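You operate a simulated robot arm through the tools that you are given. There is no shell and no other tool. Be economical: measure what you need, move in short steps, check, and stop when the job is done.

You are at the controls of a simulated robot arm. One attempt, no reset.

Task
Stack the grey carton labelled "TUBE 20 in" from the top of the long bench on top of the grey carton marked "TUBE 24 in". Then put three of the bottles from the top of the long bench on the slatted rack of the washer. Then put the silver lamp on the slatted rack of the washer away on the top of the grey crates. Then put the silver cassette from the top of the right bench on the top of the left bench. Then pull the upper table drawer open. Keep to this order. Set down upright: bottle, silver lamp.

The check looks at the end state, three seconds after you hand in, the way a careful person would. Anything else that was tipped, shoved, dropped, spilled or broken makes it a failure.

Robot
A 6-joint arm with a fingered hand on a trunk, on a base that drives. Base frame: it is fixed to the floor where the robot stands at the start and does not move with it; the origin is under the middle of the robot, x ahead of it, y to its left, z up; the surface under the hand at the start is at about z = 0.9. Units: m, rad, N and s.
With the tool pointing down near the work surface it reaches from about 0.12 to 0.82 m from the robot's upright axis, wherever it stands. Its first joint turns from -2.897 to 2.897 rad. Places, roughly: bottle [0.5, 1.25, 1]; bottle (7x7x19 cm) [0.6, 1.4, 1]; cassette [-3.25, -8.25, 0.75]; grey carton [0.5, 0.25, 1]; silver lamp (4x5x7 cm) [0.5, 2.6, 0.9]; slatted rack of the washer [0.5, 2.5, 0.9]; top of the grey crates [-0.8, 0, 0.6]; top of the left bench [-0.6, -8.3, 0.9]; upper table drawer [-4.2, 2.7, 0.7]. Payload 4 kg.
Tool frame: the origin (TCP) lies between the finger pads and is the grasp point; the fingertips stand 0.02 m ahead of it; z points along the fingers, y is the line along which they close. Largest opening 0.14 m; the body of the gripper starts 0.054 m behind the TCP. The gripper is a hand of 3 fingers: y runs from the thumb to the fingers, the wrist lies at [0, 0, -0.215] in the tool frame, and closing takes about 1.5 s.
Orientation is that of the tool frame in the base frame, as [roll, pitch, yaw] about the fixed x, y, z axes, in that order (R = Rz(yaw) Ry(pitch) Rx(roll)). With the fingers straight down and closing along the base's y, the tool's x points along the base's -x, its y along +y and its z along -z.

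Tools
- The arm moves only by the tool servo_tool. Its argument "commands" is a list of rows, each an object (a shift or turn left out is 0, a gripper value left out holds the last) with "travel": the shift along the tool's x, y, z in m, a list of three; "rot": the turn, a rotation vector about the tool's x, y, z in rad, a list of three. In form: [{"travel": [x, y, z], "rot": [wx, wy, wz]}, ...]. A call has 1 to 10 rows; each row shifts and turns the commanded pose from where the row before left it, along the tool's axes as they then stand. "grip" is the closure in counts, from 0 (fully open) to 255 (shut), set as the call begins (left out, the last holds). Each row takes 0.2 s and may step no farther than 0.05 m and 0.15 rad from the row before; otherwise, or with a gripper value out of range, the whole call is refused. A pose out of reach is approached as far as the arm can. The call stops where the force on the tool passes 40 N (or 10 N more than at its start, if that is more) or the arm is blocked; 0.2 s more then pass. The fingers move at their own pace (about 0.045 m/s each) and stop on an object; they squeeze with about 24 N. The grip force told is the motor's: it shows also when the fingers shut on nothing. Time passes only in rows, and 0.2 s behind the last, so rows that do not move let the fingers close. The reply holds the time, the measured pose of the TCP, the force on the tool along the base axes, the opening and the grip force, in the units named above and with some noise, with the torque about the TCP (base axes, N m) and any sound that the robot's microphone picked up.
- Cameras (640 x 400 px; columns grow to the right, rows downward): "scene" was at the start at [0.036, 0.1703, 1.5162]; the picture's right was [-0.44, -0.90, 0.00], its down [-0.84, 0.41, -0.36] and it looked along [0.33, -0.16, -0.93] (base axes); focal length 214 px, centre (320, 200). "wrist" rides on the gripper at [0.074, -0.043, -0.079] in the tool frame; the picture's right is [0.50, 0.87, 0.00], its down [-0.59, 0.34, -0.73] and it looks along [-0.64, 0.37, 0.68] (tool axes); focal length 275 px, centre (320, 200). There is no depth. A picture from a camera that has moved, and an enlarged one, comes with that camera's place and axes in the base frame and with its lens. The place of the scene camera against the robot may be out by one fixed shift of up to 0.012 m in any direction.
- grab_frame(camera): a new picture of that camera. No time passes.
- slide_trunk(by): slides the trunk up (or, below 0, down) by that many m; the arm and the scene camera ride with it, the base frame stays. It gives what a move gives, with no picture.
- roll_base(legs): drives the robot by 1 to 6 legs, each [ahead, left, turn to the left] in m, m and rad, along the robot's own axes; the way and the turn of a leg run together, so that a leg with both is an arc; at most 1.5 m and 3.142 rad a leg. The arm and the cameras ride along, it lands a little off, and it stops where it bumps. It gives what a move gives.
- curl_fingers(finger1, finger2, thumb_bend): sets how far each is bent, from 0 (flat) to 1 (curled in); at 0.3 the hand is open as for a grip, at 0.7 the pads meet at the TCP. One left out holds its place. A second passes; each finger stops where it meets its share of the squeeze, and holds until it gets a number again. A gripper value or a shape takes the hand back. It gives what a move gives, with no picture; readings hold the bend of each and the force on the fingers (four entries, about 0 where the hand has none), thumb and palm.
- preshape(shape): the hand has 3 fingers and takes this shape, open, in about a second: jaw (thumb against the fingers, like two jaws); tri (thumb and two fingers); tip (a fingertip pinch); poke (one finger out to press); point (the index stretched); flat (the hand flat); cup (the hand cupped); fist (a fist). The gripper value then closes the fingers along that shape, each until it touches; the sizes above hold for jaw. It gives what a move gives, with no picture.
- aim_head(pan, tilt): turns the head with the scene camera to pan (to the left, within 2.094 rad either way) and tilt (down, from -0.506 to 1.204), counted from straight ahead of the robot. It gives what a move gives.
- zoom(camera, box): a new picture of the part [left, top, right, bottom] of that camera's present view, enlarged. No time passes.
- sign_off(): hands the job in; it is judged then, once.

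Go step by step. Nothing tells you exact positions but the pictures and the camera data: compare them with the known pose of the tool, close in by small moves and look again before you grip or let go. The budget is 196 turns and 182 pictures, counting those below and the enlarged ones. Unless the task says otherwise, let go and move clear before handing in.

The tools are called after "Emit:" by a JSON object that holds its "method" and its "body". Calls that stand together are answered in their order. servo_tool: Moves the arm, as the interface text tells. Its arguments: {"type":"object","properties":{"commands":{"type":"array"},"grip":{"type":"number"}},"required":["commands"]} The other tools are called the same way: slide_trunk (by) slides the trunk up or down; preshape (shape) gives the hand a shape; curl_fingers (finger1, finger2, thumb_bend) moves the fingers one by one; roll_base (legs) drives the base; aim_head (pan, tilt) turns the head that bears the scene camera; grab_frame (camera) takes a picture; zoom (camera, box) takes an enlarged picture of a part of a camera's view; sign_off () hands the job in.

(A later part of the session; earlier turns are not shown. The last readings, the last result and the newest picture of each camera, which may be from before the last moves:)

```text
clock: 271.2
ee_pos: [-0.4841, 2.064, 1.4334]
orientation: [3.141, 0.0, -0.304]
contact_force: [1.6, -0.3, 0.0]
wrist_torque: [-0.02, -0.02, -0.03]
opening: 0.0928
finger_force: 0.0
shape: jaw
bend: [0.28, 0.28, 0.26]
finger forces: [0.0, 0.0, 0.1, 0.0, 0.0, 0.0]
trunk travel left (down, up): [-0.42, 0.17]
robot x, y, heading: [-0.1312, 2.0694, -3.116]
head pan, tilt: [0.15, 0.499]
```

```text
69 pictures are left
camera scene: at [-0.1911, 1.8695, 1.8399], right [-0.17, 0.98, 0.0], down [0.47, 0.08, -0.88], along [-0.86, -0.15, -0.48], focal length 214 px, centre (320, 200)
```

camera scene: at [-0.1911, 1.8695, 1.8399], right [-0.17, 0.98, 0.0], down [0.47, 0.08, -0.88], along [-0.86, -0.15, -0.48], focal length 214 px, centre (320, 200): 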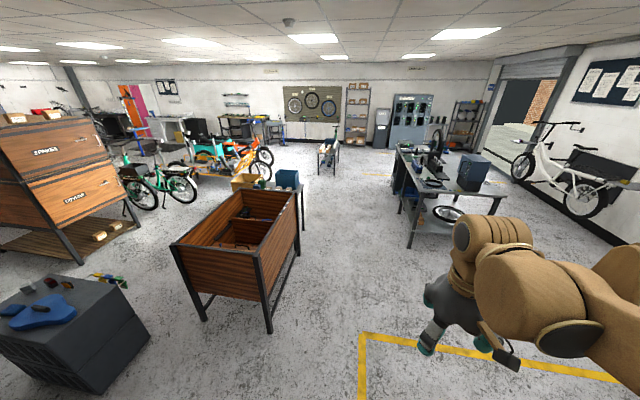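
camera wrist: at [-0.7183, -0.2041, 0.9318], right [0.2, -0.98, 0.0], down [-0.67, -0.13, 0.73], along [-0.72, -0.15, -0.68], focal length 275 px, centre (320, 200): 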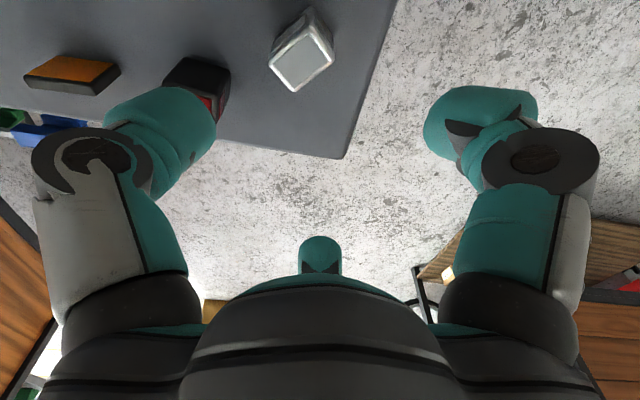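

The lane west at y ≈ 2.0 is clear, between the planter and small table on one side and the drawer table on the other. I'll drive west along it.

Emit:
{"method": "roll_base", "body": {"legs": [[0, 0.05, -0.026], [1.45, 0, 0], [1.45, 0, 0], [1.2, 0, 0]]}}

Emit:
{"method": "aim_head", "body": {"pan": 0.8, "tilt": 0.5}}

Emit:
{"method": "grab_frame", "body": {"camera": "scene"}}

Emit:
{"method": "aim_head", "body": {"pan": -1.0, "tilt": 0.6}}

Emit:
{"method": "grab_frame", "body": {"camera": "scene"}}

```text
clock: 291.4
ee_pos: [-4.5982, 2.0408, 1.4328]
orientation: [-3.14, -0.002, -0.336]
contact_force: [-0.2, 0.0, -1.0]
wrist_torque: [0.03, -0.02, -0.01]
opening: 0.0927
finger_force: 0.0
shape: jaw
bend: [0.28, 0.28, 0.26]
finger forces: [0.0, 0.0, 0.0, 0.0, 0.0, 0.0]
trunk travel left (down, up): [-0.42, 0.17]
robot x, y, heading: [-4.2485, 2.0355, 3.134]
head pan, tilt: [0.15, 0.499]
```

```text
clock: 292.5
ee_pos: [-4.5974, 2.0415, 1.4338]
orientation: [-3.141, 0.002, -0.338]
contact_force: [0.2, 0.8, -0.7]
wrist_torque: [0.0, 0.03, 0.01]
opening: 0.0927
finger_force: 0.1
shape: jaw
bend: [0.28, 0.28, 0.26]
finger forces: [0.0, 0.0, 0.0, 0.0, 0.0, 0.0]
trunk travel left (down, up): [-0.42, 0.17]
robot x, y, heading: [-4.249, 2.0392, 3.136]
head pan, tilt: [0.799, 0.499]
```

```text
68 pictures are left
camera scene: at [-4.2852, 1.786, 1.8399], right [-0.71, 0.7, 0.0], down [0.34, 0.34, -0.88], along [-0.62, -0.63, -0.48], focal length 214 px, centre (320, 200)
```

scene: 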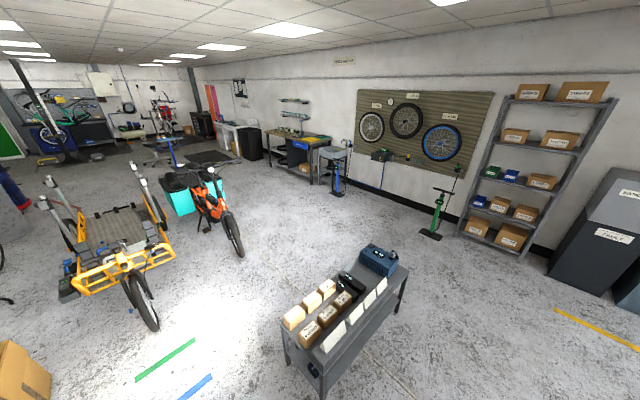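

```text
clock: 294.3
ee_pos: [-4.5973, 2.0407, 1.4329]
orientation: [3.141, -0.001, -0.338]
contact_force: [0.3, 0.0, 0.6]
wrist_torque: [-0.01, -0.02, 0.0]
opening: 0.0929
finger_force: 0.1
shape: jaw
bend: [0.28, 0.28, 0.26]
finger forces: [0.0, 0.0, 0.1, 0.1, 0.0, 0.0]
trunk travel left (down, up): [-0.42, 0.17]
robot x, y, heading: [-4.2452, 2.0356, 3.136]
head pan, tilt: [-1.0, 0.6]
```

```text
67 pictures are left
camera scene: at [-4.2687, 1.9255, 1.8309], right [0.84, 0.54, 0.0], down [0.3, -0.48, -0.83], along [-0.44, 0.7, -0.56], focal length 214 px, centre (320, 200)
```

scene: 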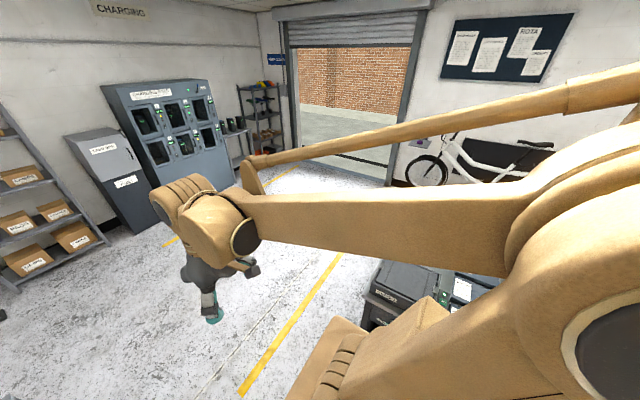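

Clear. I'll continue west past the small table, turn south, and drive down the west aisle.

Emit:
{"method": "roll_base", "body": {"legs": [[0.85, 0, 0], [0.85, 0, 0], [0, 0, 1.571], [1.45, 0, 0], [1.45, 0, 0], [1.3, 0, 0]]}}

Emit:
{"method": "aim_head", "body": {"pan": 0.5, "tilt": 0.45}}

Emit:
{"method": "grab_frame", "body": {"camera": "scene"}}

```text
clock: 326.6
ee_pos: [-5.9239, -2.5107, 1.434]
orientation: [-3.141, 0.0, 1.251]
contact_force: [0.1, 0.1, 0.1]
wrist_torque: [0.01, -0.02, -0.02]
opening: 0.0928
finger_force: 0.0
shape: jaw
bend: [0.28, 0.28, 0.26]
finger forces: [0.0, 0.1, 0.1, 0.0, 0.0, 0.1]
trunk travel left (down, up): [-0.42, 0.17]
robot x, y, heading: [-5.9262, -2.1599, -1.557]
head pan, tilt: [-1.0, 0.6]
```

```text
clock: 328.2
ee_pos: [-5.9246, -2.5096, 1.4328]
orientation: [3.142, 0.001, 1.253]
contact_force: [-1.1, 0.2, -1.4]
wrist_torque: [-0.01, -0.06, -0.01]
opening: 0.0928
finger_force: 0.1
shape: jaw
bend: [0.28, 0.28, 0.26]
finger forces: [0.0, 0.0, 0.0, 0.0, 0.0, 0.0]
trunk travel left (down, up): [-0.42, 0.17]
robot x, y, heading: [-5.9255, -2.1573, -1.556]
head pan, tilt: [0.499, 0.45]
```

```text
66 pictures are left
camera scene: at [-5.6859, -2.2106, 1.8444], right [-0.87, -0.49, 0.0], down [-0.21, 0.38, -0.9], along [0.44, -0.78, -0.44], focal length 214 px, centre (320, 200)
```

scene: 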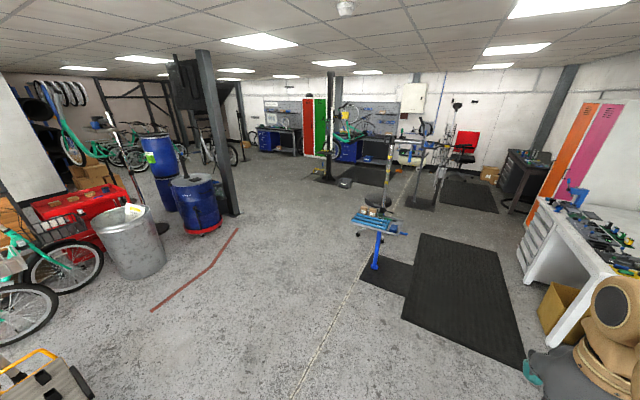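

The south wall is in view: left bench, lockers, and the right bench with a bike stand in front. I'll zoom there.

Emit:
{"method": "zoom", "body": {"camera": "scene", "box": [230, 80, 470, 230]}}

```text
2.67 times, centred on (350, 155) of scene
camera zoom: at [-5.6859, -2.2106, 1.8444], right [-0.87, -0.49, 0.0], down [-0.21, 0.38, -0.9], along [0.44, -0.78, -0.44], focal length 572 px, centre (240, 320)
```

zoom: 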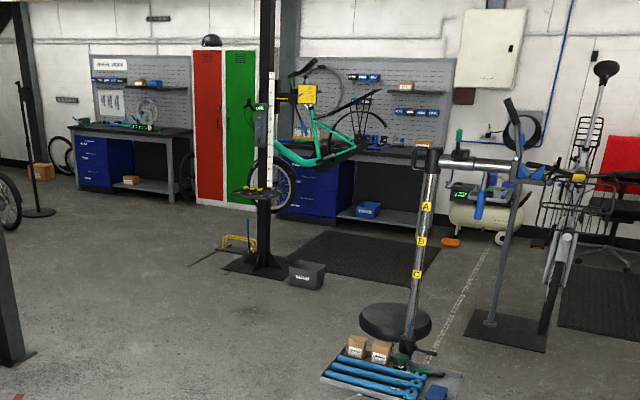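

From the east side (x ≈ −2.4) I can slip in between the hanging bike and the right bench, and that also suits the later carry to the left bench. I'll drive across the open floor.

Emit:
{"method": "roll_base", "body": {"legs": [[0.9, 0, 0], [0, 1.4, 0], [0.9, 0.5, 0], [1.0, 0.6, 0], [0.85, 0.95, 0]]}}

Emit:
{"method": "aim_head", "body": {"pan": -0.3, "tilt": 0.5}}

Emit:
{"method": "grab_frame", "body": {"camera": "scene"}}

Emit:
{"method": "aim_head", "body": {"pan": 0.6, "tilt": 0.5}}

Emit:
{"method": "grab_frame", "body": {"camera": "scene"}}

```text
clock: 356.0
ee_pos: [-2.3972, -6.0966, 1.4337]
orientation: [3.141, -0.001, 1.266]
contact_force: [0.3, 0.1, -0.7]
wrist_torque: [-0.01, 0.03, 0.02]
opening: 0.0927
finger_force: 0.1
shape: jaw
bend: [0.28, 0.28, 0.26]
finger forces: [0.0, 0.0, 0.1, 0.0, 0.1, 0.0]
trunk travel left (down, up): [-0.42, 0.17]
robot x, y, heading: [-2.4073, -5.7443, -1.544]
head pan, tilt: [0.499, 0.45]
```

```text
clock: 357.1
ee_pos: [-2.3977, -6.0975, 1.4342]
orientation: [3.141, 0.0, 1.265]
contact_force: [0.6, 0.7, -0.6]
wrist_torque: [-0.04, 0.02, 0.02]
opening: 0.0928
finger_force: 0.0
shape: jaw
bend: [0.28, 0.28, 0.26]
finger forces: [0.1, 0.0, 0.0, 0.1, 0.1, 0.1]
trunk travel left (down, up): [-0.42, 0.17]
robot x, y, heading: [-2.4047, -5.7431, -1.543]
head pan, tilt: [-0.3, 0.499]
```

```text
64 pictures are left
camera scene: at [-2.2332, -5.8027, 1.8399], right [-0.96, 0.27, 0.0], down [0.13, 0.46, -0.88], along [-0.24, -0.85, -0.48], focal length 214 px, centre (320, 200)
```

scene: 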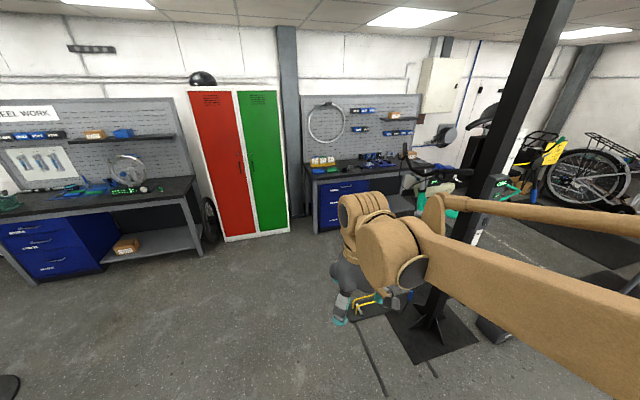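

```text
clock: 358.3
ee_pos: [-2.3965, -6.0964, 1.4335]
orientation: [-3.141, 0.001, 1.266]
contact_force: [-0.1, -0.4, -0.1]
wrist_torque: [-0.03, -0.01, -0.03]
opening: 0.0929
finger_force: 0.0
shape: jaw
bend: [0.28, 0.28, 0.26]
finger forces: [0.0, 0.1, 0.1, 0.0, 0.0, 0.0]
trunk travel left (down, up): [-0.42, 0.17]
robot x, y, heading: [-2.4019, -5.7416, -1.542]
head pan, tilt: [0.6, 0.499]
```

```text
63 pictures are left
camera scene: at [-2.1554, -5.7889, 1.8399], right [-0.81, -0.59, 0.0], down [-0.28, 0.39, -0.88], along [0.51, -0.71, -0.48], focal length 214 px, centre (320, 200)
```

scene: 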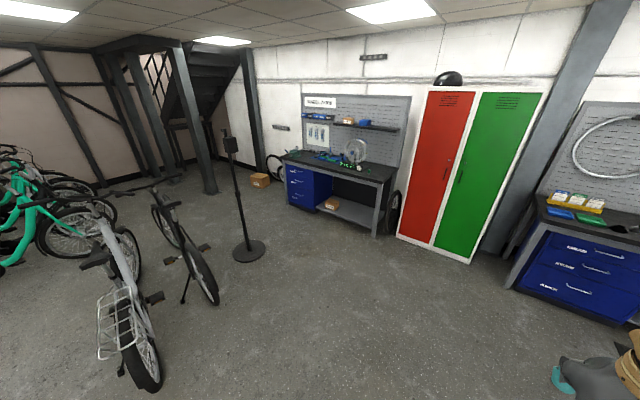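

I'll drive down alongside the lockers, staying clear of the tools on the floor, then sidestep in front of the right bench.

Emit:
{"method": "roll_base", "body": {"legs": [[0, 0, -0.029], [0.9, 0, 0], [0.87, 0, 0], [0, -0.55, 0]]}}

Emit:
{"method": "aim_head", "body": {"pan": 0.0, "tilt": 0.9}}

Emit:
{"method": "grab_frame", "body": {"camera": "scene"}}

Emit:
{"method": "grab_frame", "body": {"camera": "wrist"}}

```text
clock: 370.3
ee_pos: [-2.9446, -7.8595, 1.4337]
orientation: [3.142, 0.0, 1.244]
contact_force: [0.2, 1.1, 1.1]
wrist_torque: [0.05, 0.02, 0.01]
opening: 0.0932
finger_force: 0.0
shape: jaw
bend: [0.28, 0.28, 0.26]
finger forces: [0.0, 0.0, 0.1, 0.0, 0.1, 0.1]
trunk travel left (down, up): [-0.42, 0.17]
robot x, y, heading: [-2.9429, -7.5039, -1.563]
head pan, tilt: [0.6, 0.499]
```

```text
clock: 371.3
ee_pos: [-2.9447, -7.8606, 1.4326]
orientation: [-3.141, 0.0, 1.242]
contact_force: [-0.5, 0.0, 0.4]
wrist_torque: [0.0, 0.01, 0.0]
opening: 0.0927
finger_force: 0.0
shape: jaw
bend: [0.28, 0.28, 0.26]
finger forces: [0.1, 0.1, 0.1, 0.1, 0.0, 0.0]
trunk travel left (down, up): [-0.42, 0.17]
robot x, y, heading: [-2.942, -7.5027, -1.571]
head pan, tilt: [0.0, 0.901]
```

```text
62 pictures are left
camera scene: at [-2.7465, -7.5582, 1.8061], right [-1.0, 0.0, 0.0], down [0.0, 0.78, -0.62], along [0.0, -0.62, -0.78], focal length 214 px, centre (320, 200)
```

scene: 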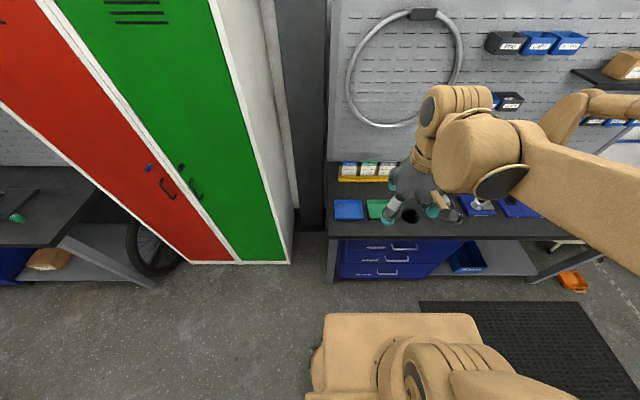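

```text
61 pictures are left
camera wrist: at [-2.9616, -7.7762, 1.5131], right [0.98, 0.19, 0.0], down [0.13, -0.67, 0.73], along [0.14, -0.72, -0.68], focal length 275 px, centre (320, 200)
```

wrist: 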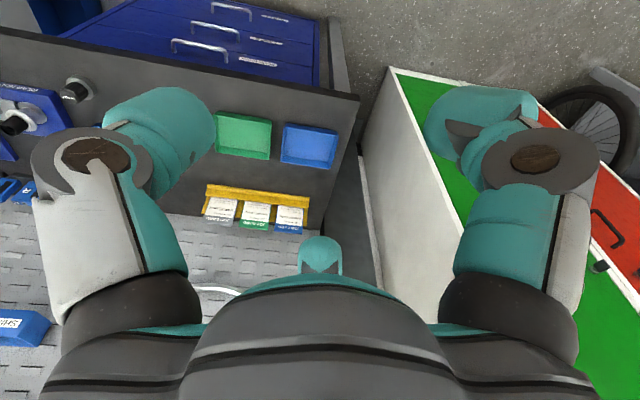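

The bench has trays and a small silver round object at left in the wrist view. I'll enlarge it.

Emit:
{"method": "zoom", "body": {"camera": "wrist", "box": [0, 40, 240, 200]}}

Emit:
{"method": "zoom", "body": {"camera": "scene", "box": [320, 150, 560, 290]}}

```text
2.50 times, centred on (120, 120) of wrist
camera zoom: at [-2.9616, -7.7762, 1.5131], right [0.98, 0.19, 0.0], down [0.13, -0.67, 0.73], along [0.14, -0.72, -0.68], focal length 688 px, centre (820, 400)
```

zoom: 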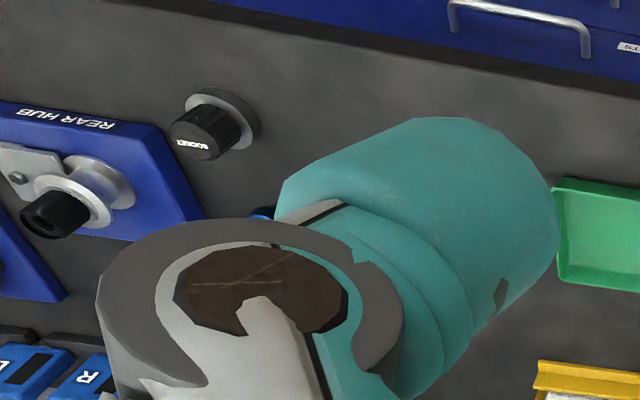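

```text
2.67 times, centred on (440, 220) of scene
camera zoom: at [-2.7465, -7.5582, 1.8061], right [-1.0, 0.0, 0.0], down [0.0, 0.78, -0.62], along [0.0, -0.62, -0.78], focal length 572 px, centre (0, 147)
```

zoom: 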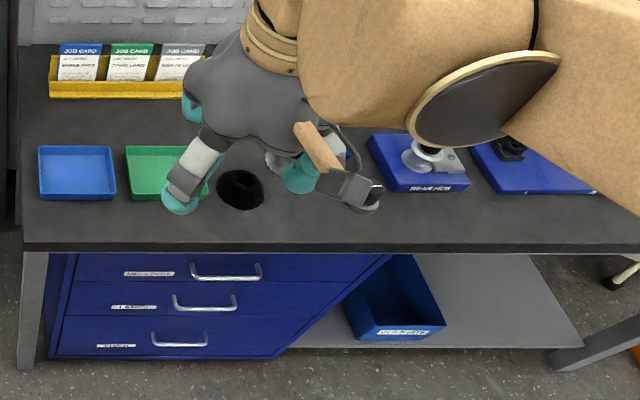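

The hand hides part of the bench. I'll move it left and look again.

Emit:
{"method": "servo_tool", "body": {"commands": [{"travel": [0.0141, 0.0414, 0]}, {"travel": [0.0141, 0.0414, 0]}, {"travel": [0.0141, 0.0414, 0]}, {"travel": [0.0141, 0.0414, 0]}, {"travel": [0.0141, 0.0414, 0]}, {"travel": [0.0141, 0.0414, 0]}]}}

Emit:
{"method": "aim_head", "body": {"pan": -0.5, "tilt": 0.85}}

Emit:
{"method": "grab_frame", "body": {"camera": "scene"}}

Emit:
{"method": "grab_frame", "body": {"camera": "wrist"}}

```text
clock: 372.7
ee_pos: [-2.6793, -7.8602, 1.4312]
orientation: [-3.141, 0.0, 1.241]
contact_force: [0.2, -0.2, -1.0]
wrist_torque: [0.03, 0.05, 0.01]
opening: 0.0929
finger_force: 0.0
shape: jaw
bend: [0.28, 0.28, 0.26]
finger forces: [0.0, 0.0, 0.0, 0.0, 0.0, 0.0]
trunk travel left (down, up): [-0.42, 0.17]
robot x, y, heading: [-2.9404, -7.5044, -1.563]
head pan, tilt: [0.0, 0.901]
```

```text
clock: 373.6
ee_pos: [-2.6813, -7.86, 1.4321]
orientation: [-3.141, 0.001, 1.243]
contact_force: [0.2, -1.0, -0.5]
wrist_torque: [-0.01, 0.02, 0.01]
opening: 0.0931
finger_force: 0.2
shape: jaw
bend: [0.28, 0.28, 0.26]
finger forces: [0.0, 0.1, 0.0, 0.0, 0.0, 0.1]
trunk travel left (down, up): [-0.42, 0.17]
robot x, y, heading: [-2.9443, -7.509, -1.566]
head pan, tilt: [-0.499, 0.85]
```

```text
58 pictures are left
camera scene: at [-2.7833, -7.5517, 1.8099], right [-0.88, 0.48, 0.0], down [0.36, 0.66, -0.66], along [-0.31, -0.58, -0.75], focal length 214 px, centre (320, 200)
```

scene: 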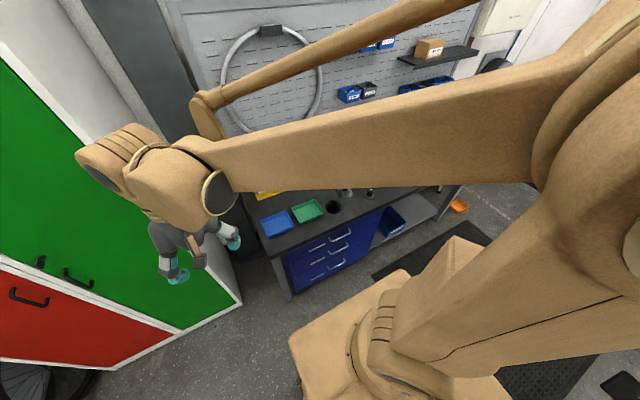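

```text
57 pictures are left
camera wrist: at [-2.699, -7.7765, 1.5122], right [0.98, 0.19, 0.0], down [0.13, -0.67, 0.73], along [0.14, -0.72, -0.68], focal length 275 px, centre (320, 200)
```

wrist: 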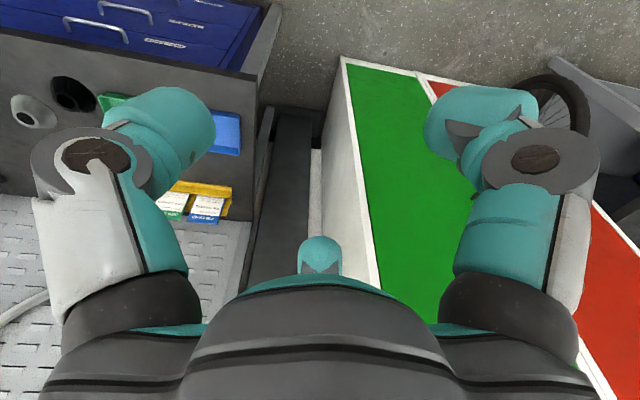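

Now there's a silver, cone-like part next to a black cylinder. I'll enlarge.

Emit:
{"method": "zoom", "body": {"camera": "wrist", "box": [0, 60, 120, 140]}}

Emit:
{"method": "zoom", "body": {"camera": "scene", "box": [250, 170, 390, 260]}}

```text
5.00 times, centred on (60, 100) of wrist
camera zoom: at [-2.699, -7.7765, 1.5122], right [0.98, 0.19, 0.0], down [0.13, -0.67, 0.73], along [0.14, -0.72, -0.68], focal length 1376 px, centre (1620, 700)
```

zoom: 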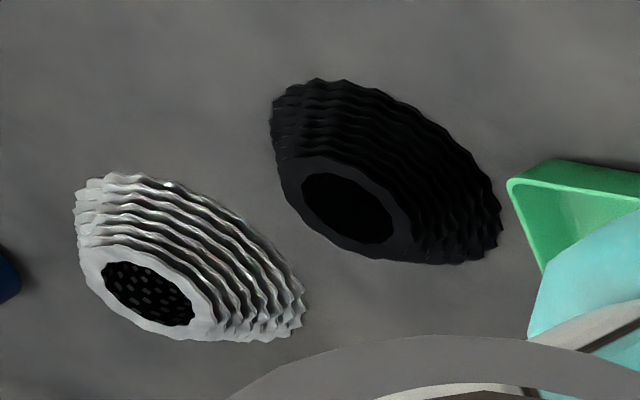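

```text
4.44 times, centred on (320, 215) of scene
camera zoom: at [-2.7833, -7.5517, 1.8099], right [-0.88, 0.48, 0.0], down [0.36, 0.66, -0.66], along [-0.31, -0.58, -0.75], focal length 953 px, centre (320, 133)
```

zoom: 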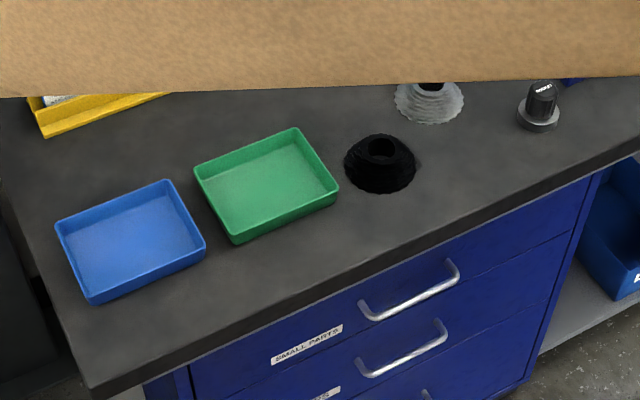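

The silver part is the cassette, near (−3.34, −8.26) on a bench about 0.85 high. I'll shift the base right and a little closer.

Emit:
{"method": "roll_base", "body": {"legs": [[0.12, -0.25, 0]]}}

Emit:
{"method": "slide_trunk", "body": {"by": -0.25}}

Emit:
{"method": "servo_tool", "body": {"commands": [{"travel": [-0.0155, -0.0437, 0]}, {"travel": [-0.0155, -0.0437, 0]}, {"travel": [-0.0155, -0.0437, 0]}, {"travel": [-0.0155, -0.0437, 0]}, {"travel": [-0.0155, -0.0437, 0]}, {"travel": [-0.0155, -0.0437, 0]}]}}

Emit:
{"method": "grab_frame", "body": {"camera": "wrist"}}

```text
clock: 375.6
ee_pos: [-2.9311, -7.9801, 1.4325]
orientation: [3.141, 0.0, 1.244]
contact_force: [-0.4, -0.9, -0.2]
wrist_torque: [0.0, -0.02, 0.0]
opening: 0.0931
finger_force: 0.1
shape: jaw
bend: [0.28, 0.28, 0.26]
finger forces: [0.0, 0.0, 0.1, 0.0, 0.1, 0.0]
trunk travel left (down, up): [-0.42, 0.17]
robot x, y, heading: [-3.1905, -7.627, -1.564]
head pan, tilt: [-0.499, 0.85]
```

```text
clock: 378.2
ee_pos: [-2.9295, -7.9804, 1.1819]
orientation: [-3.141, 0.001, 1.243]
contact_force: [0.2, 0.4, 0.5]
wrist_torque: [0.01, 0.02, -0.03]
opening: 0.0929
finger_force: 0.0
shape: jaw
bend: [0.28, 0.28, 0.26]
finger forces: [0.1, 0.0, 0.1, 0.1, 0.0, 0.0]
trunk travel left (down, up): [-0.17, 0.42]
robot x, y, heading: [-3.1937, -7.6273, -1.57]
head pan, tilt: [-0.499, 0.85]
```

```text
clock: 379.6
ee_pos: [-3.2092, -7.9823, 1.1832]
orientation: [3.141, -0.001, 1.243]
contact_force: [0.2, 0.4, -0.2]
wrist_torque: [0.02, 0.0, -0.02]
opening: 0.0929
finger_force: 0.0
shape: jaw
bend: [0.28, 0.28, 0.26]
finger forces: [0.0, 0.0, 0.0, 0.0, 0.1, 0.1]
trunk travel left (down, up): [-0.17, 0.42]
robot x, y, heading: [-3.19, -7.6297, -1.567]
head pan, tilt: [-0.499, 0.85]
```

```text
54 pictures are left
camera wrist: at [-3.2272, -7.8997, 1.2621], right [0.98, 0.2, 0.0], down [0.13, -0.67, 0.73], along [0.14, -0.72, -0.68], focal length 275 px, centre (320, 200)
```

wrist: 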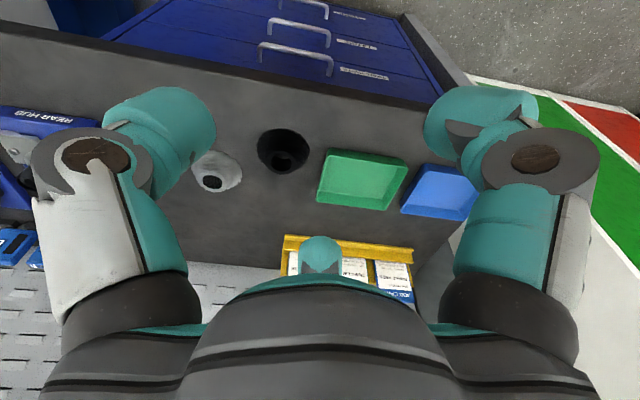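

Triangulated: the cassette is at about (−3.349, −8.278), bench near z 0.86. Moving above it.

Emit:
{"method": "servo_tool", "body": {"commands": [{"travel": [-0.0465, -0.0053, 0.01]}, {"travel": [-0.0465, -0.0053, 0.01]}, {"travel": [-0.0465, -0.0053, 0.01]}, {"travel": [-0.0465, -0.0053, 0.01]}, {"travel": [-0.0465, -0.0053, 0.01]}, {"travel": [-0.0465, -0.0053, 0.01]}, {"travel": [-0.0465, -0.0055, 0.01]}, {"travel": [0, 0, 0.02]}, {}]}}

Emit:
{"method": "grab_frame", "body": {"camera": "wrist"}}

```text
clock: 381.6
ee_pos: [-3.3477, -8.2812, 1.0929]
orientation: [-3.14, 0.001, 1.243]
contact_force: [0.2, 0.1, -0.3]
wrist_torque: [-0.03, -0.04, -0.03]
opening: 0.093
finger_force: 0.1
shape: jaw
bend: [0.28, 0.28, 0.26]
finger forces: [0.0, 0.1, 0.0, 0.1, 0.0, 0.0]
trunk travel left (down, up): [-0.17, 0.42]
robot x, y, heading: [-3.1921, -7.6283, -1.567]
head pan, tilt: [-0.499, 0.85]
```

```text
53 pictures are left
camera wrist: at [-3.3657, -8.1979, 1.1716], right [0.98, 0.2, 0.0], down [0.13, -0.67, 0.73], along [0.14, -0.72, -0.68], focal length 275 px, centre (320, 200)
```

wrist: 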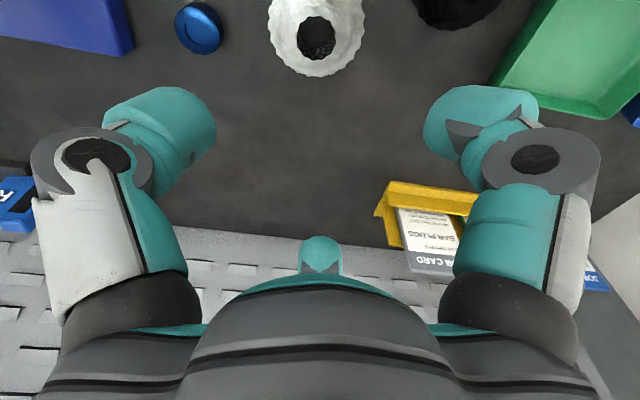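

Well aligned. I'll open a little wider (about 0.11) and descend partway, then check the height.

Emit:
{"method": "servo_tool", "body": {"commands": [{"travel": [0.003, 0, 0.03]}, {"travel": [0, 0, 0.04]}, {"travel": [0, 0, 0.04]}, {"travel": [0, 0, 0.03]}, {"travel": [0, 0, 0.03]}, {"travel": [0, 0, 0.015]}, {}], "grip": 55}}

Emit:
{"method": "grab_frame", "body": {"camera": "wrist"}}

```text
clock: 383.2
ee_pos: [-3.3477, -8.2778, 0.9072]
orientation: [3.141, 0.001, 1.245]
contact_force: [0.2, -0.8, 1.0]
wrist_torque: [-0.01, 0.03, 0.0]
opening: 0.1093
finger_force: 0.1
shape: jaw
bend: [0.24, 0.24, 0.23]
finger forces: [0.1, 0.0, 0.1, 0.0, 0.2, 0.0]
trunk travel left (down, up): [-0.17, 0.42]
robot x, y, heading: [-3.1914, -7.6279, -1.566]
head pan, tilt: [-0.499, 0.85]
```

```text
52 pictures are left
camera wrist: at [-3.3655, -8.1946, 0.987], right [0.98, 0.2, 0.0], down [0.13, -0.67, 0.73], along [0.14, -0.72, -0.68], focal length 275 px, centre (320, 200)
```

wrist: 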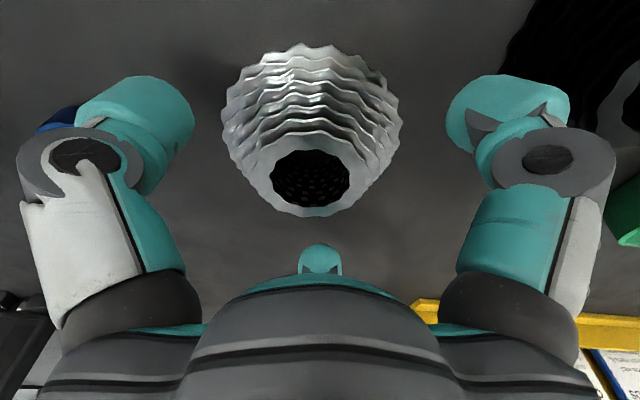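

The cassette spans about z 0.83–0.89 with an 11 cm wide base. I'll shift 5 mm to centre it and descend so the pads reach the large cogs.

Emit:
{"method": "servo_tool", "body": {"commands": [{"travel": [-0.0025, -0.0045, 0.015]}, {"travel": [0, 0, 0.015]}, {"travel": [0, 0, 0.01]}, {"travel": [0, 0, 0.008]}, {}]}}

Emit:
{"method": "grab_frame", "body": {"camera": "wrist"}}

```text
clock: 383.8
ee_pos: [-3.3524, -8.2787, 0.88]
orientation: [3.14, 0.004, 1.242]
contact_force: [-1.0, 0.2, 29.4]
wrist_torque: [0.24, -1.1, 0.32]
opening: 0.1077
finger_force: 0.0
shape: jaw
bend: [0.22, 0.23, 0.23]
finger forces: [19.2, 9.8, 0.0, 0.0, 0.0, 0.0]
trunk travel left (down, up): [-0.17, 0.42]
robot x, y, heading: [-3.1892, -7.6289, -1.571]
head pan, tilt: [-0.499, 0.85]
stopped in row 3: the force on the tool passed its limit at 51 N (the readings are from after the stop); the commanded pose is now the measured one
```

```text
51 pictures are left
camera wrist: at [-3.3706, -8.1944, 0.9593], right [0.98, 0.19, 0.0], down [0.13, -0.66, 0.74], along [0.14, -0.72, -0.68], focal length 275 px, centre (320, 200)
```

wrist: 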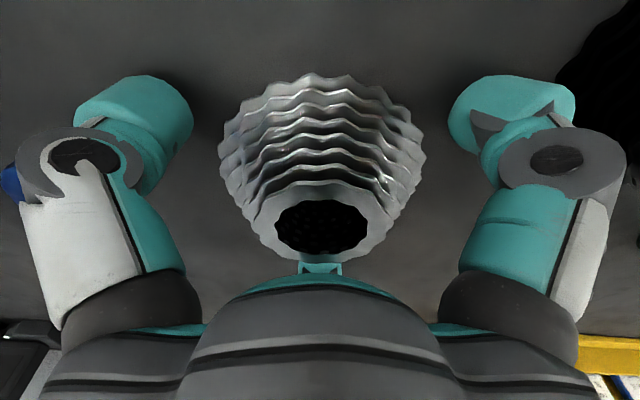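

The fingertips touched the bench (top ≈ 0.862). The views now put the cassette centre 17 mm toward +y, so I'll rise a bit, shift and re-check.

Emit:
{"method": "servo_tool", "body": {"commands": [{"travel": [0, 0, -0.01]}, {"travel": [0.0147, -0.0081, 0]}, {}]}}

Emit:
{"method": "grab_frame", "body": {"camera": "wrist"}}

```text
clock: 384.6
ee_pos: [-3.3563, -8.2627, 0.8879]
orientation: [-3.141, 0.003, 1.243]
contact_force: [0.5, -0.4, -0.3]
wrist_torque: [-0.03, -0.03, -0.01]
opening: 0.1098
finger_force: 0.1
shape: jaw
bend: [0.24, 0.24, 0.23]
finger forces: [0.0, 0.4, 0.1, 0.1, 0.0, 0.1]
trunk travel left (down, up): [-0.17, 0.42]
robot x, y, heading: [-3.1924, -7.6284, -1.568]
head pan, tilt: [-0.499, 0.85]
```

```text
50 pictures are left
camera wrist: at [-3.3738, -8.1792, 0.9668], right [0.98, 0.19, 0.0], down [0.13, -0.66, 0.74], along [0.14, -0.72, -0.68], focal length 275 px, centre (320, 200)
```

wrist: 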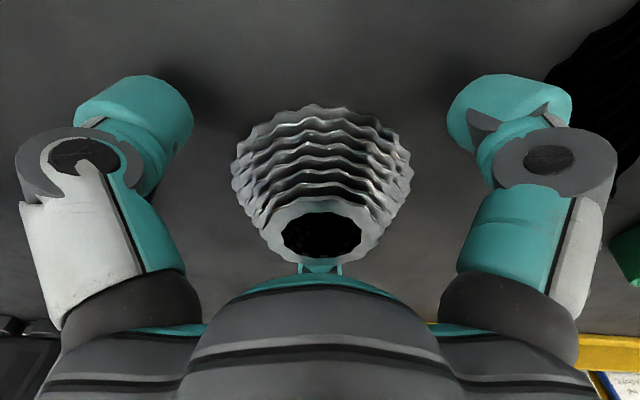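

Centred now. Closing on the cassette.

Emit:
{"method": "servo_tool", "body": {"commands": [{}, {}, {}, {}, {}, {}], "grip": 255}}

Emit:
{"method": "grab_frame", "body": {"camera": "wrist"}}

```text
clock: 386.0
ee_pos: [-3.3574, -8.2624, 0.8886]
orientation: [3.14, 0.001, 1.241]
contact_force: [1.1, 1.2, 11.8]
wrist_torque: [0.38, -0.05, -0.09]
opening: 0.0607
finger_force: 24.3
shape: jaw
bend: [0.41, 0.26, 0.42]
finger forces: [20.5, 16.1, 0.0, 0.0, 18.8, 0.0]
trunk travel left (down, up): [-0.17, 0.42]
robot x, y, heading: [-3.1877, -7.629, -1.566]
head pan, tilt: [-0.499, 0.85]
```

```text
49 pictures are left
camera wrist: at [-3.3736, -8.1784, 0.9677], right [0.98, 0.19, 0.0], down [0.13, -0.66, 0.74], along [0.14, -0.72, -0.68], focal length 275 px, centre (320, 200)
```

wrist: 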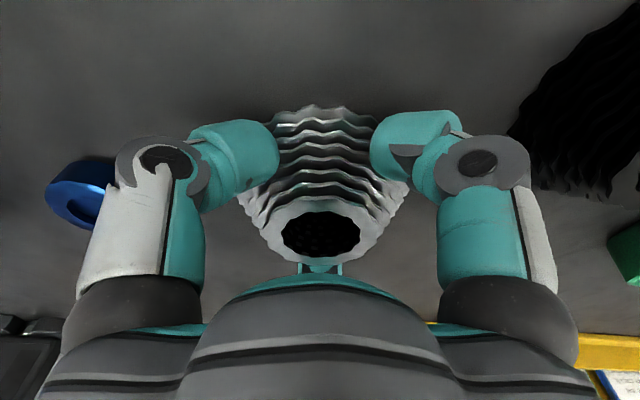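

Gripped. I'll lift slowly and check.

Emit:
{"method": "servo_tool", "body": {"commands": [{"travel": [0, 0, -0.005]}, {"travel": [0, 0, -0.01]}, {"travel": [0, 0, -0.02]}, {"travel": [0, 0, -0.02]}, {}]}}

Emit:
{"method": "grab_frame", "body": {"camera": "wrist"}}

```text
clock: 387.2
ee_pos: [-3.3574, -8.2627, 0.9428]
orientation: [3.14, 0.001, 1.24]
contact_force: [0.1, -0.5, 0.4]
wrist_torque: [-0.02, 0.01, 0.01]
opening: 0.0409
finger_force: 24.5
shape: jaw
bend: [1.0, 0.4, 0.5]
finger forces: [0.0, 0.0, 0.0, 0.0, 0.1, 0.1]
trunk travel left (down, up): [-0.17, 0.42]
robot x, y, heading: [-3.1921, -7.6287, -1.564]
head pan, tilt: [-0.499, 0.85]
```

```text
48 pictures are left
camera wrist: at [-3.3744, -8.1793, 1.0215], right [0.98, 0.19, 0.0], down [0.13, -0.66, 0.74], along [0.14, -0.72, -0.68], focal length 275 px, centre (320, 200)
```

wrist: 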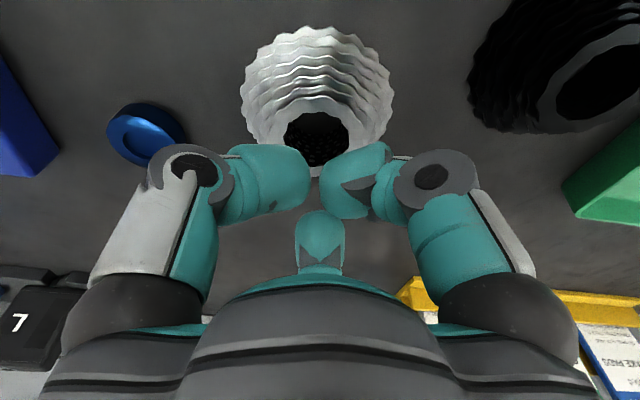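

It slipped off the cone: a fingertip jammed on the bench while closing. The cassette is still upright. I'll reopen, re-centre, and grip slightly higher so the fingers close freely.

Emit:
{"method": "servo_tool", "body": {"commands": [{"travel": [0, 0, -0.02]}, {}, {}, {"travel": [0.0107, -0.0073, 0]}, {"travel": [0, 0, 0.02]}, {"travel": [0, 0, 0.02]}, {"travel": [0, 0, 0.015]}, {"travel": [0, 0, 0.01]}, {}], "grip": 40}}

Emit:
{"method": "grab_frame", "body": {"camera": "wrist"}}

```text
clock: 389.2
ee_pos: [-3.3592, -8.2505, 0.8972]
orientation: [3.141, 0.0, 1.242]
contact_force: [-0.5, -0.3, -0.2]
wrist_torque: [0.01, 0.02, 0.04]
opening: 0.1179
finger_force: 0.0
shape: jaw
bend: [0.24, 0.24, 0.22]
finger forces: [0.0, 0.0, 0.0, 0.0, 0.0, 0.0]
trunk travel left (down, up): [-0.17, 0.42]
robot x, y, heading: [-3.1914, -7.6278, -1.569]
head pan, tilt: [-0.499, 0.85]
```

```text
47 pictures are left
camera wrist: at [-3.3772, -8.1667, 0.9768], right [0.98, 0.19, 0.0], down [0.13, -0.66, 0.74], along [0.14, -0.72, -0.68], focal length 275 px, centre (320, 200)
```

wrist: 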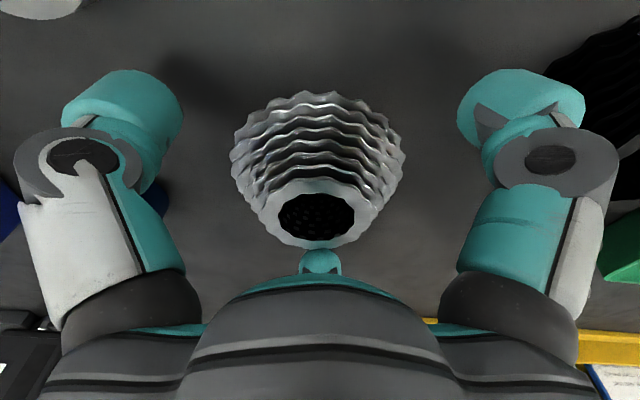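

Centred. Lower 5 mm and close.

Emit:
{"method": "servo_tool", "body": {"commands": [{"travel": [0.001, 0, 0.004]}, {}, {}, {}, {}, {}, {}, {}], "grip": 255}}

Emit:
{"method": "grab_frame", "body": {"camera": "wrist"}}

```text
clock: 391.0
ee_pos: [-3.3587, -8.2496, 0.8932]
orientation: [3.141, 0.002, 1.241]
contact_force: [0.4, 2.5, 12.5]
wrist_torque: [0.37, -0.04, -0.05]
opening: 0.0529
finger_force: 24.0
shape: jaw
bend: [0.45, 0.27, 0.44]
finger forces: [21.4, 16.1, 0.0, 0.0, 19.8, 0.0]
trunk travel left (down, up): [-0.17, 0.42]
robot x, y, heading: [-3.1915, -7.6248, -1.564]
head pan, tilt: [-0.499, 0.85]
```

```text
46 pictures are left
camera wrist: at [-3.3766, -8.1653, 0.9737], right [0.98, 0.19, 0.0], down [0.13, -0.66, 0.74], along [0.14, -0.72, -0.68], focal length 275 px, centre (320, 200)
```

wrist: 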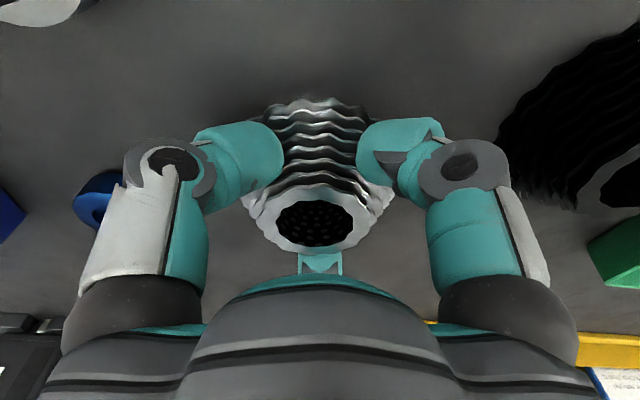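

The finger bends show the cassette sits about 2 cm off toward finger 2. Re-triangulating earlier views gives its top at z ≈ 0.895 and a base about 11 cm wide. I'll release, rise, and measure again.

Emit:
{"method": "servo_tool", "body": {"commands": [{}, {}, {}, {}, {"travel": [0, 0, -0.03]}, {"travel": [0, 0, -0.04]}, {"travel": [0, 0, -0.04]}, {}], "grip": 0}}

Emit:
{"method": "grab_frame", "body": {"camera": "wrist"}}

```text
clock: 392.8
ee_pos: [-3.3591, -8.2488, 1.004]
orientation: [-3.14, 0.003, 1.241]
contact_force: [-0.4, -0.2, -0.3]
wrist_torque: [-0.01, 0.01, 0.01]
opening: 0.14
finger_force: 0.0
shape: jaw
bend: [0.3, 0.3, 0.3]
finger forces: [0.0, 0.1, 0.0, 0.0, 0.0, 0.1]
trunk travel left (down, up): [-0.17, 0.42]
robot x, y, heading: [-3.1908, -7.6271, -1.562]
head pan, tilt: [-0.499, 0.85]
```

```text
45 pictures are left
camera wrist: at [-3.3765, -8.1655, 1.0837], right [0.98, 0.19, 0.0], down [0.13, -0.66, 0.74], along [0.14, -0.72, -0.68], focal length 275 px, centre (320, 200)
```

wrist: 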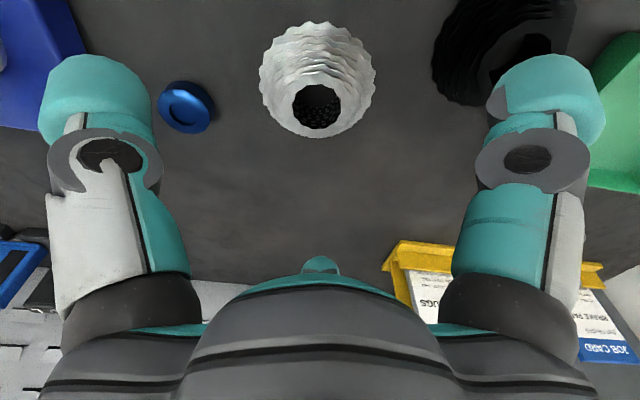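

Now consistent: cassette centre (−3.3585, −8.2675), z ≈ 0.85–0.895, base radius 5 cm. I'll move there fully open, descend and close.

Emit:
{"method": "servo_tool", "body": {"commands": [{"travel": [-0.0175, 0.0066, 0.02]}, {"travel": [0, 0, 0.03]}, {"travel": [0, 0, 0.03]}, {"travel": [0, 0, 0.02]}, {"travel": [0, 0, 0.012]}, {}]}}

Emit:
{"method": "servo_tool", "body": {"commands": [{"travel": [0, 0, 0.003]}, {"travel": [0, 0, 0.003]}, {}]}}

Emit:
{"method": "grab_frame", "body": {"camera": "wrist"}}

```text
clock: 394.2
ee_pos: [-3.3577, -8.2691, 0.8927]
orientation: [-3.142, 0.001, 1.24]
contact_force: [0.1, 0.2, -0.4]
wrist_torque: [-0.01, 0.01, -0.04]
opening: 0.1399
finger_force: 0.0
shape: jaw
bend: [0.3, 0.3, 0.3]
finger forces: [0.0, 0.0, 0.0, 0.0, 0.0, 0.0]
trunk travel left (down, up): [-0.17, 0.42]
robot x, y, heading: [-3.1902, -7.6294, -1.57]
head pan, tilt: [-0.499, 0.85]
```

```text
clock: 395.0
ee_pos: [-3.3585, -8.2681, 0.8851]
orientation: [3.141, 0.001, 1.242]
contact_force: [0.4, 0.0, -0.8]
wrist_torque: [-0.01, 0.04, 0.01]
opening: 0.1399
finger_force: 0.0
shape: jaw
bend: [0.3, 0.3, 0.3]
finger forces: [0.0, 0.1, 0.1, 0.0, 0.0, 0.0]
trunk travel left (down, up): [-0.17, 0.42]
robot x, y, heading: [-3.1885, -7.6258, -1.568]
head pan, tilt: [-0.499, 0.85]
```

```text
44 pictures are left
camera wrist: at [-3.3755, -8.1849, 0.9652], right [0.98, 0.19, 0.0], down [0.13, -0.66, 0.74], along [0.14, -0.72, -0.68], focal length 275 px, centre (320, 200)
```

wrist: 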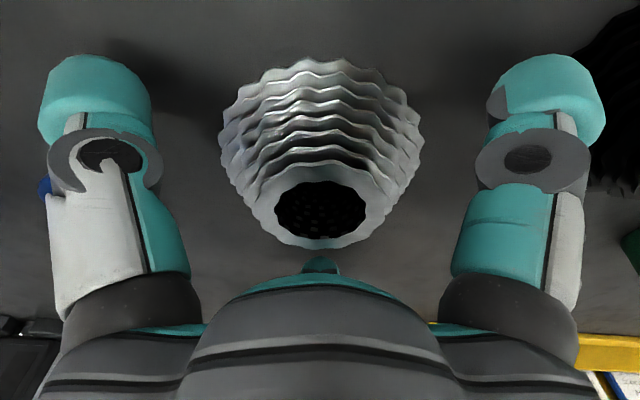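

Clear. I'll go another 8 mm down with a contact check, then close.

Emit:
{"method": "servo_tool", "body": {"commands": [{"travel": [0, 0, 0.004]}, {"travel": [0, 0, 0.003]}, {}]}}

Emit:
{"method": "servo_tool", "body": {"commands": [{}, {}, {}, {}, {}, {}, {}, {}, {}], "grip": 255}}

Emit:
{"method": "grab_frame", "body": {"camera": "wrist"}}

```text
clock: 395.8
ee_pos: [-3.3587, -8.2688, 0.8792]
orientation: [3.141, 0.002, 1.241]
contact_force: [0.5, -0.1, 1.6]
wrist_torque: [0.04, -0.02, 0.02]
opening: 0.1402
finger_force: 0.1
shape: jaw
bend: [0.3, 0.3, 0.3]
finger forces: [0.9, 0.6, 0.0, 0.0, 0.9, 0.0]
trunk travel left (down, up): [-0.17, 0.42]
robot x, y, heading: [-3.1932, -7.6269, -1.563]
head pan, tilt: [-0.499, 0.85]
```

```text
clock: 397.2
ee_pos: [-3.3582, -8.266, 0.881]
orientation: [-3.141, 0.004, 1.244]
contact_force: [2.4, 5.8, 28.0]
wrist_torque: [-0.38, -0.18, 0.04]
opening: 0.0796
finger_force: 23.6
shape: jaw
bend: [0.31, 0.36, 0.3]
finger forces: [22.0, 28.4, 0.1, 0.0, 21.3, 0.1]
trunk travel left (down, up): [-0.17, 0.42]
robot x, y, heading: [-3.1899, -7.6259, -1.57]
head pan, tilt: [-0.499, 0.85]
stopped in row 6: the force on the tool passed its limit at 40 N (the readings are from after the stop); the commanded pose is now the measured one
```

```text
43 pictures are left
camera wrist: at [-3.3749, -8.1823, 0.9608], right [0.98, 0.19, 0.0], down [0.13, -0.66, 0.74], along [0.14, -0.72, -0.68], focal length 275 px, centre (320, 200)
```

wrist: 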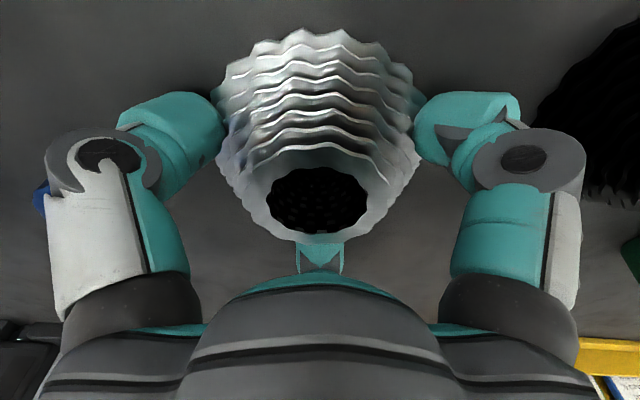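

Now it's a symmetric grip near the wide base. Lifting gently.

Emit:
{"method": "servo_tool", "body": {"commands": [{"travel": [0, 0, -0.003]}, {"travel": [0, 0, -0.005]}, {"travel": [0, 0, -0.01]}, {"travel": [0, 0, -0.015]}, {}]}}

Emit:
{"method": "grab_frame", "body": {"camera": "wrist"}}

```text
clock: 398.4
ee_pos: [-3.3582, -8.2686, 0.9127]
orientation: [-3.141, 0.004, 1.243]
contact_force: [-0.1, -0.4, -0.2]
wrist_torque: [0.0, 0.03, -0.01]
opening: 0.0548
finger_force: 24.3
shape: jaw
bend: [0.44, 0.46, 0.38]
finger forces: [0.1, 0.0, 0.0, 0.0, 0.0, 0.0]
trunk travel left (down, up): [-0.17, 0.42]
robot x, y, heading: [-3.1934, -7.6271, -1.564]
head pan, tilt: [-0.499, 0.85]
```

```text
42 pictures are left
camera wrist: at [-3.3759, -8.1849, 0.9917], right [0.98, 0.19, 0.0], down [0.13, -0.66, 0.74], along [0.14, -0.72, -0.68], focal length 275 px, centre (320, 200)
```

wrist: 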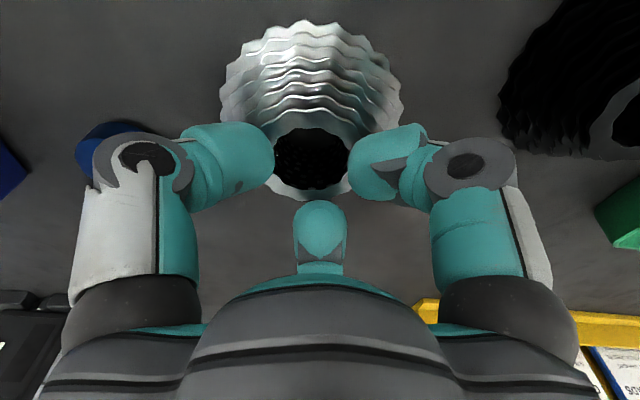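

The outer cone is too slippery for a radial grip. New idea: put the thumb inside the centre hole and pinch the wall against the two fingers outside. The hole centre is at about (−3.365, −8.262). I'll rise, pre-close and line up.

Emit:
{"method": "servo_tool", "body": {"commands": [{"travel": [0, 0, -0.03]}, {"travel": [0, 0, -0.02]}, {"travel": [0.004, 0.0263, 0]}, {}, {}, {}, {}], "grip": 153}}

Emit:
{"method": "grab_frame", "body": {"camera": "wrist"}}

```text
clock: 400.0
ee_pos: [-3.3319, -8.2728, 0.9617]
orientation: [3.14, 0.001, 1.243]
contact_force: [0.3, -0.4, 0.1]
wrist_torque: [0.0, 0.02, -0.01]
opening: 0.0558
finger_force: 0.1
shape: jaw
bend: [0.38, 0.38, 0.37]
finger forces: [0.0, 0.1, 0.0, 0.0, 0.0, 0.0]
trunk travel left (down, up): [-0.17, 0.42]
robot x, y, heading: [-3.1902, -7.6258, -1.572]
head pan, tilt: [-0.499, 0.85]
```

```text
41 pictures are left
camera wrist: at [-3.3494, -8.1898, 1.0416], right [0.98, 0.19, 0.0], down [0.13, -0.66, 0.74], along [0.14, -0.72, -0.68], focal length 275 px, centre (320, 200)
```

wrist: 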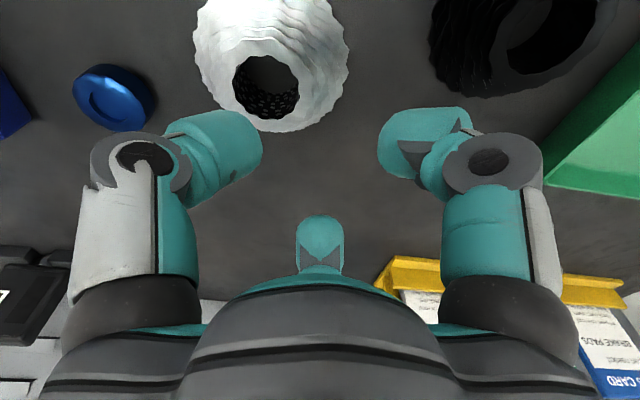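

Geometry confirmed: the thumb tip is over the hole. Descending in stages.

Emit:
{"method": "servo_tool", "body": {"commands": [{"travel": [0, 0, 0.02]}, {"travel": [0, 0, 0.02]}, {"travel": [0, 0, 0.006]}, {}]}}

Emit:
{"method": "grab_frame", "body": {"camera": "wrist"}}

Emit:
{"method": "servo_tool", "body": {"commands": [{"travel": [0, 0, 0.004]}, {"travel": [0, 0, 0.004]}, {}]}}

```text
clock: 401.0
ee_pos: [-3.3323, -8.2727, 0.9166]
orientation: [3.14, 0.001, 1.242]
contact_force: [-0.6, -0.2, 0.0]
wrist_torque: [0.0, 0.01, -0.01]
opening: 0.0559
finger_force: 0.0
shape: jaw
bend: [0.38, 0.38, 0.37]
finger forces: [0.1, 0.1, 0.0, 0.0, 0.0, 0.0]
trunk travel left (down, up): [-0.17, 0.42]
robot x, y, heading: [-3.194, -7.6272, -1.564]
head pan, tilt: [-0.499, 0.85]
```

```text
40 pictures are left
camera wrist: at [-3.3498, -8.1898, 0.9947], right [0.98, 0.19, 0.0], down [0.13, -0.66, 0.74], along [0.14, -0.72, -0.68], focal length 275 px, centre (320, 200)
```

wrist: 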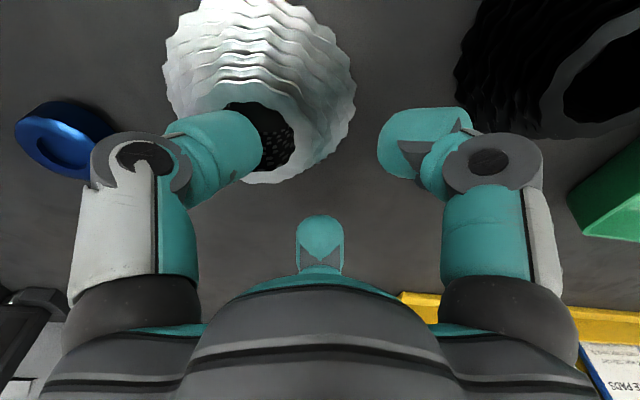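

```text
clock: 401.8
ee_pos: [-3.3316, -8.273, 0.9074]
orientation: [3.14, 0.003, 1.243]
contact_force: [0.4, 0.3, 0.3]
wrist_torque: [0.01, 0.01, 0.01]
opening: 0.056
finger_force: 0.1
shape: jaw
bend: [0.38, 0.38, 0.37]
finger forces: [0.0, 0.0, 0.0, 0.0, 0.1, 0.0]
trunk travel left (down, up): [-0.17, 0.42]
robot x, y, heading: [-3.1923, -7.6292, -1.565]
head pan, tilt: [-0.499, 0.85]
```

No contact; the thumb is entering the hole. Continuing down.

Emit:
{"method": "servo_tool", "body": {"commands": [{"travel": [0, 0.003, 0.004]}, {"travel": [0, 0, 0.004]}, {}]}}

Emit:
{"method": "servo_tool", "body": {"commands": [{"travel": [0, 0, 0.004]}, {"travel": [0, 0, 0.004]}, {}]}}

Emit:
{"method": "grab_frame", "body": {"camera": "wrist"}}

```text
clock: 402.6
ee_pos: [-3.3294, -8.2743, 0.8995]
orientation: [3.141, 0.001, 1.244]
contact_force: [0.5, -0.6, 0.4]
wrist_torque: [0.01, 0.05, 0.05]
opening: 0.0559
finger_force: 0.0
shape: jaw
bend: [0.38, 0.38, 0.37]
finger forces: [0.0, 0.0, 0.0, 0.1, 1.2, 0.0]
trunk travel left (down, up): [-0.17, 0.42]
robot x, y, heading: [-3.1912, -7.6319, -1.564]
head pan, tilt: [-0.499, 0.85]
```

```text
clock: 403.4
ee_pos: [-3.3296, -8.275, 0.8921]
orientation: [-3.141, 0.001, 1.242]
contact_force: [1.7, -0.9, 1.9]
wrist_torque: [0.04, 0.13, 0.04]
opening: 0.0556
finger_force: 0.0
shape: jaw
bend: [0.38, 0.38, 0.38]
finger forces: [0.0, 0.0, 0.0, 0.0, 3.2, 0.0]
trunk travel left (down, up): [-0.17, 0.42]
robot x, y, heading: [-3.1898, -7.6289, -1.567]
head pan, tilt: [-0.499, 0.85]
```

```text
39 pictures are left
camera wrist: at [-3.3469, -8.1907, 0.9713], right [0.98, 0.19, 0.0], down [0.13, -0.66, 0.74], along [0.14, -0.72, -0.68], focal length 275 px, centre (320, 200)
```

wrist: 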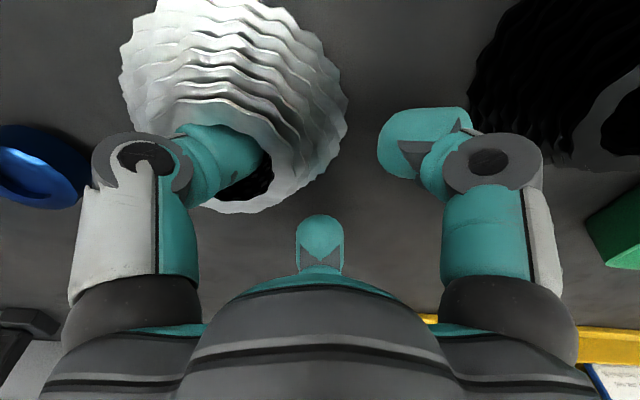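

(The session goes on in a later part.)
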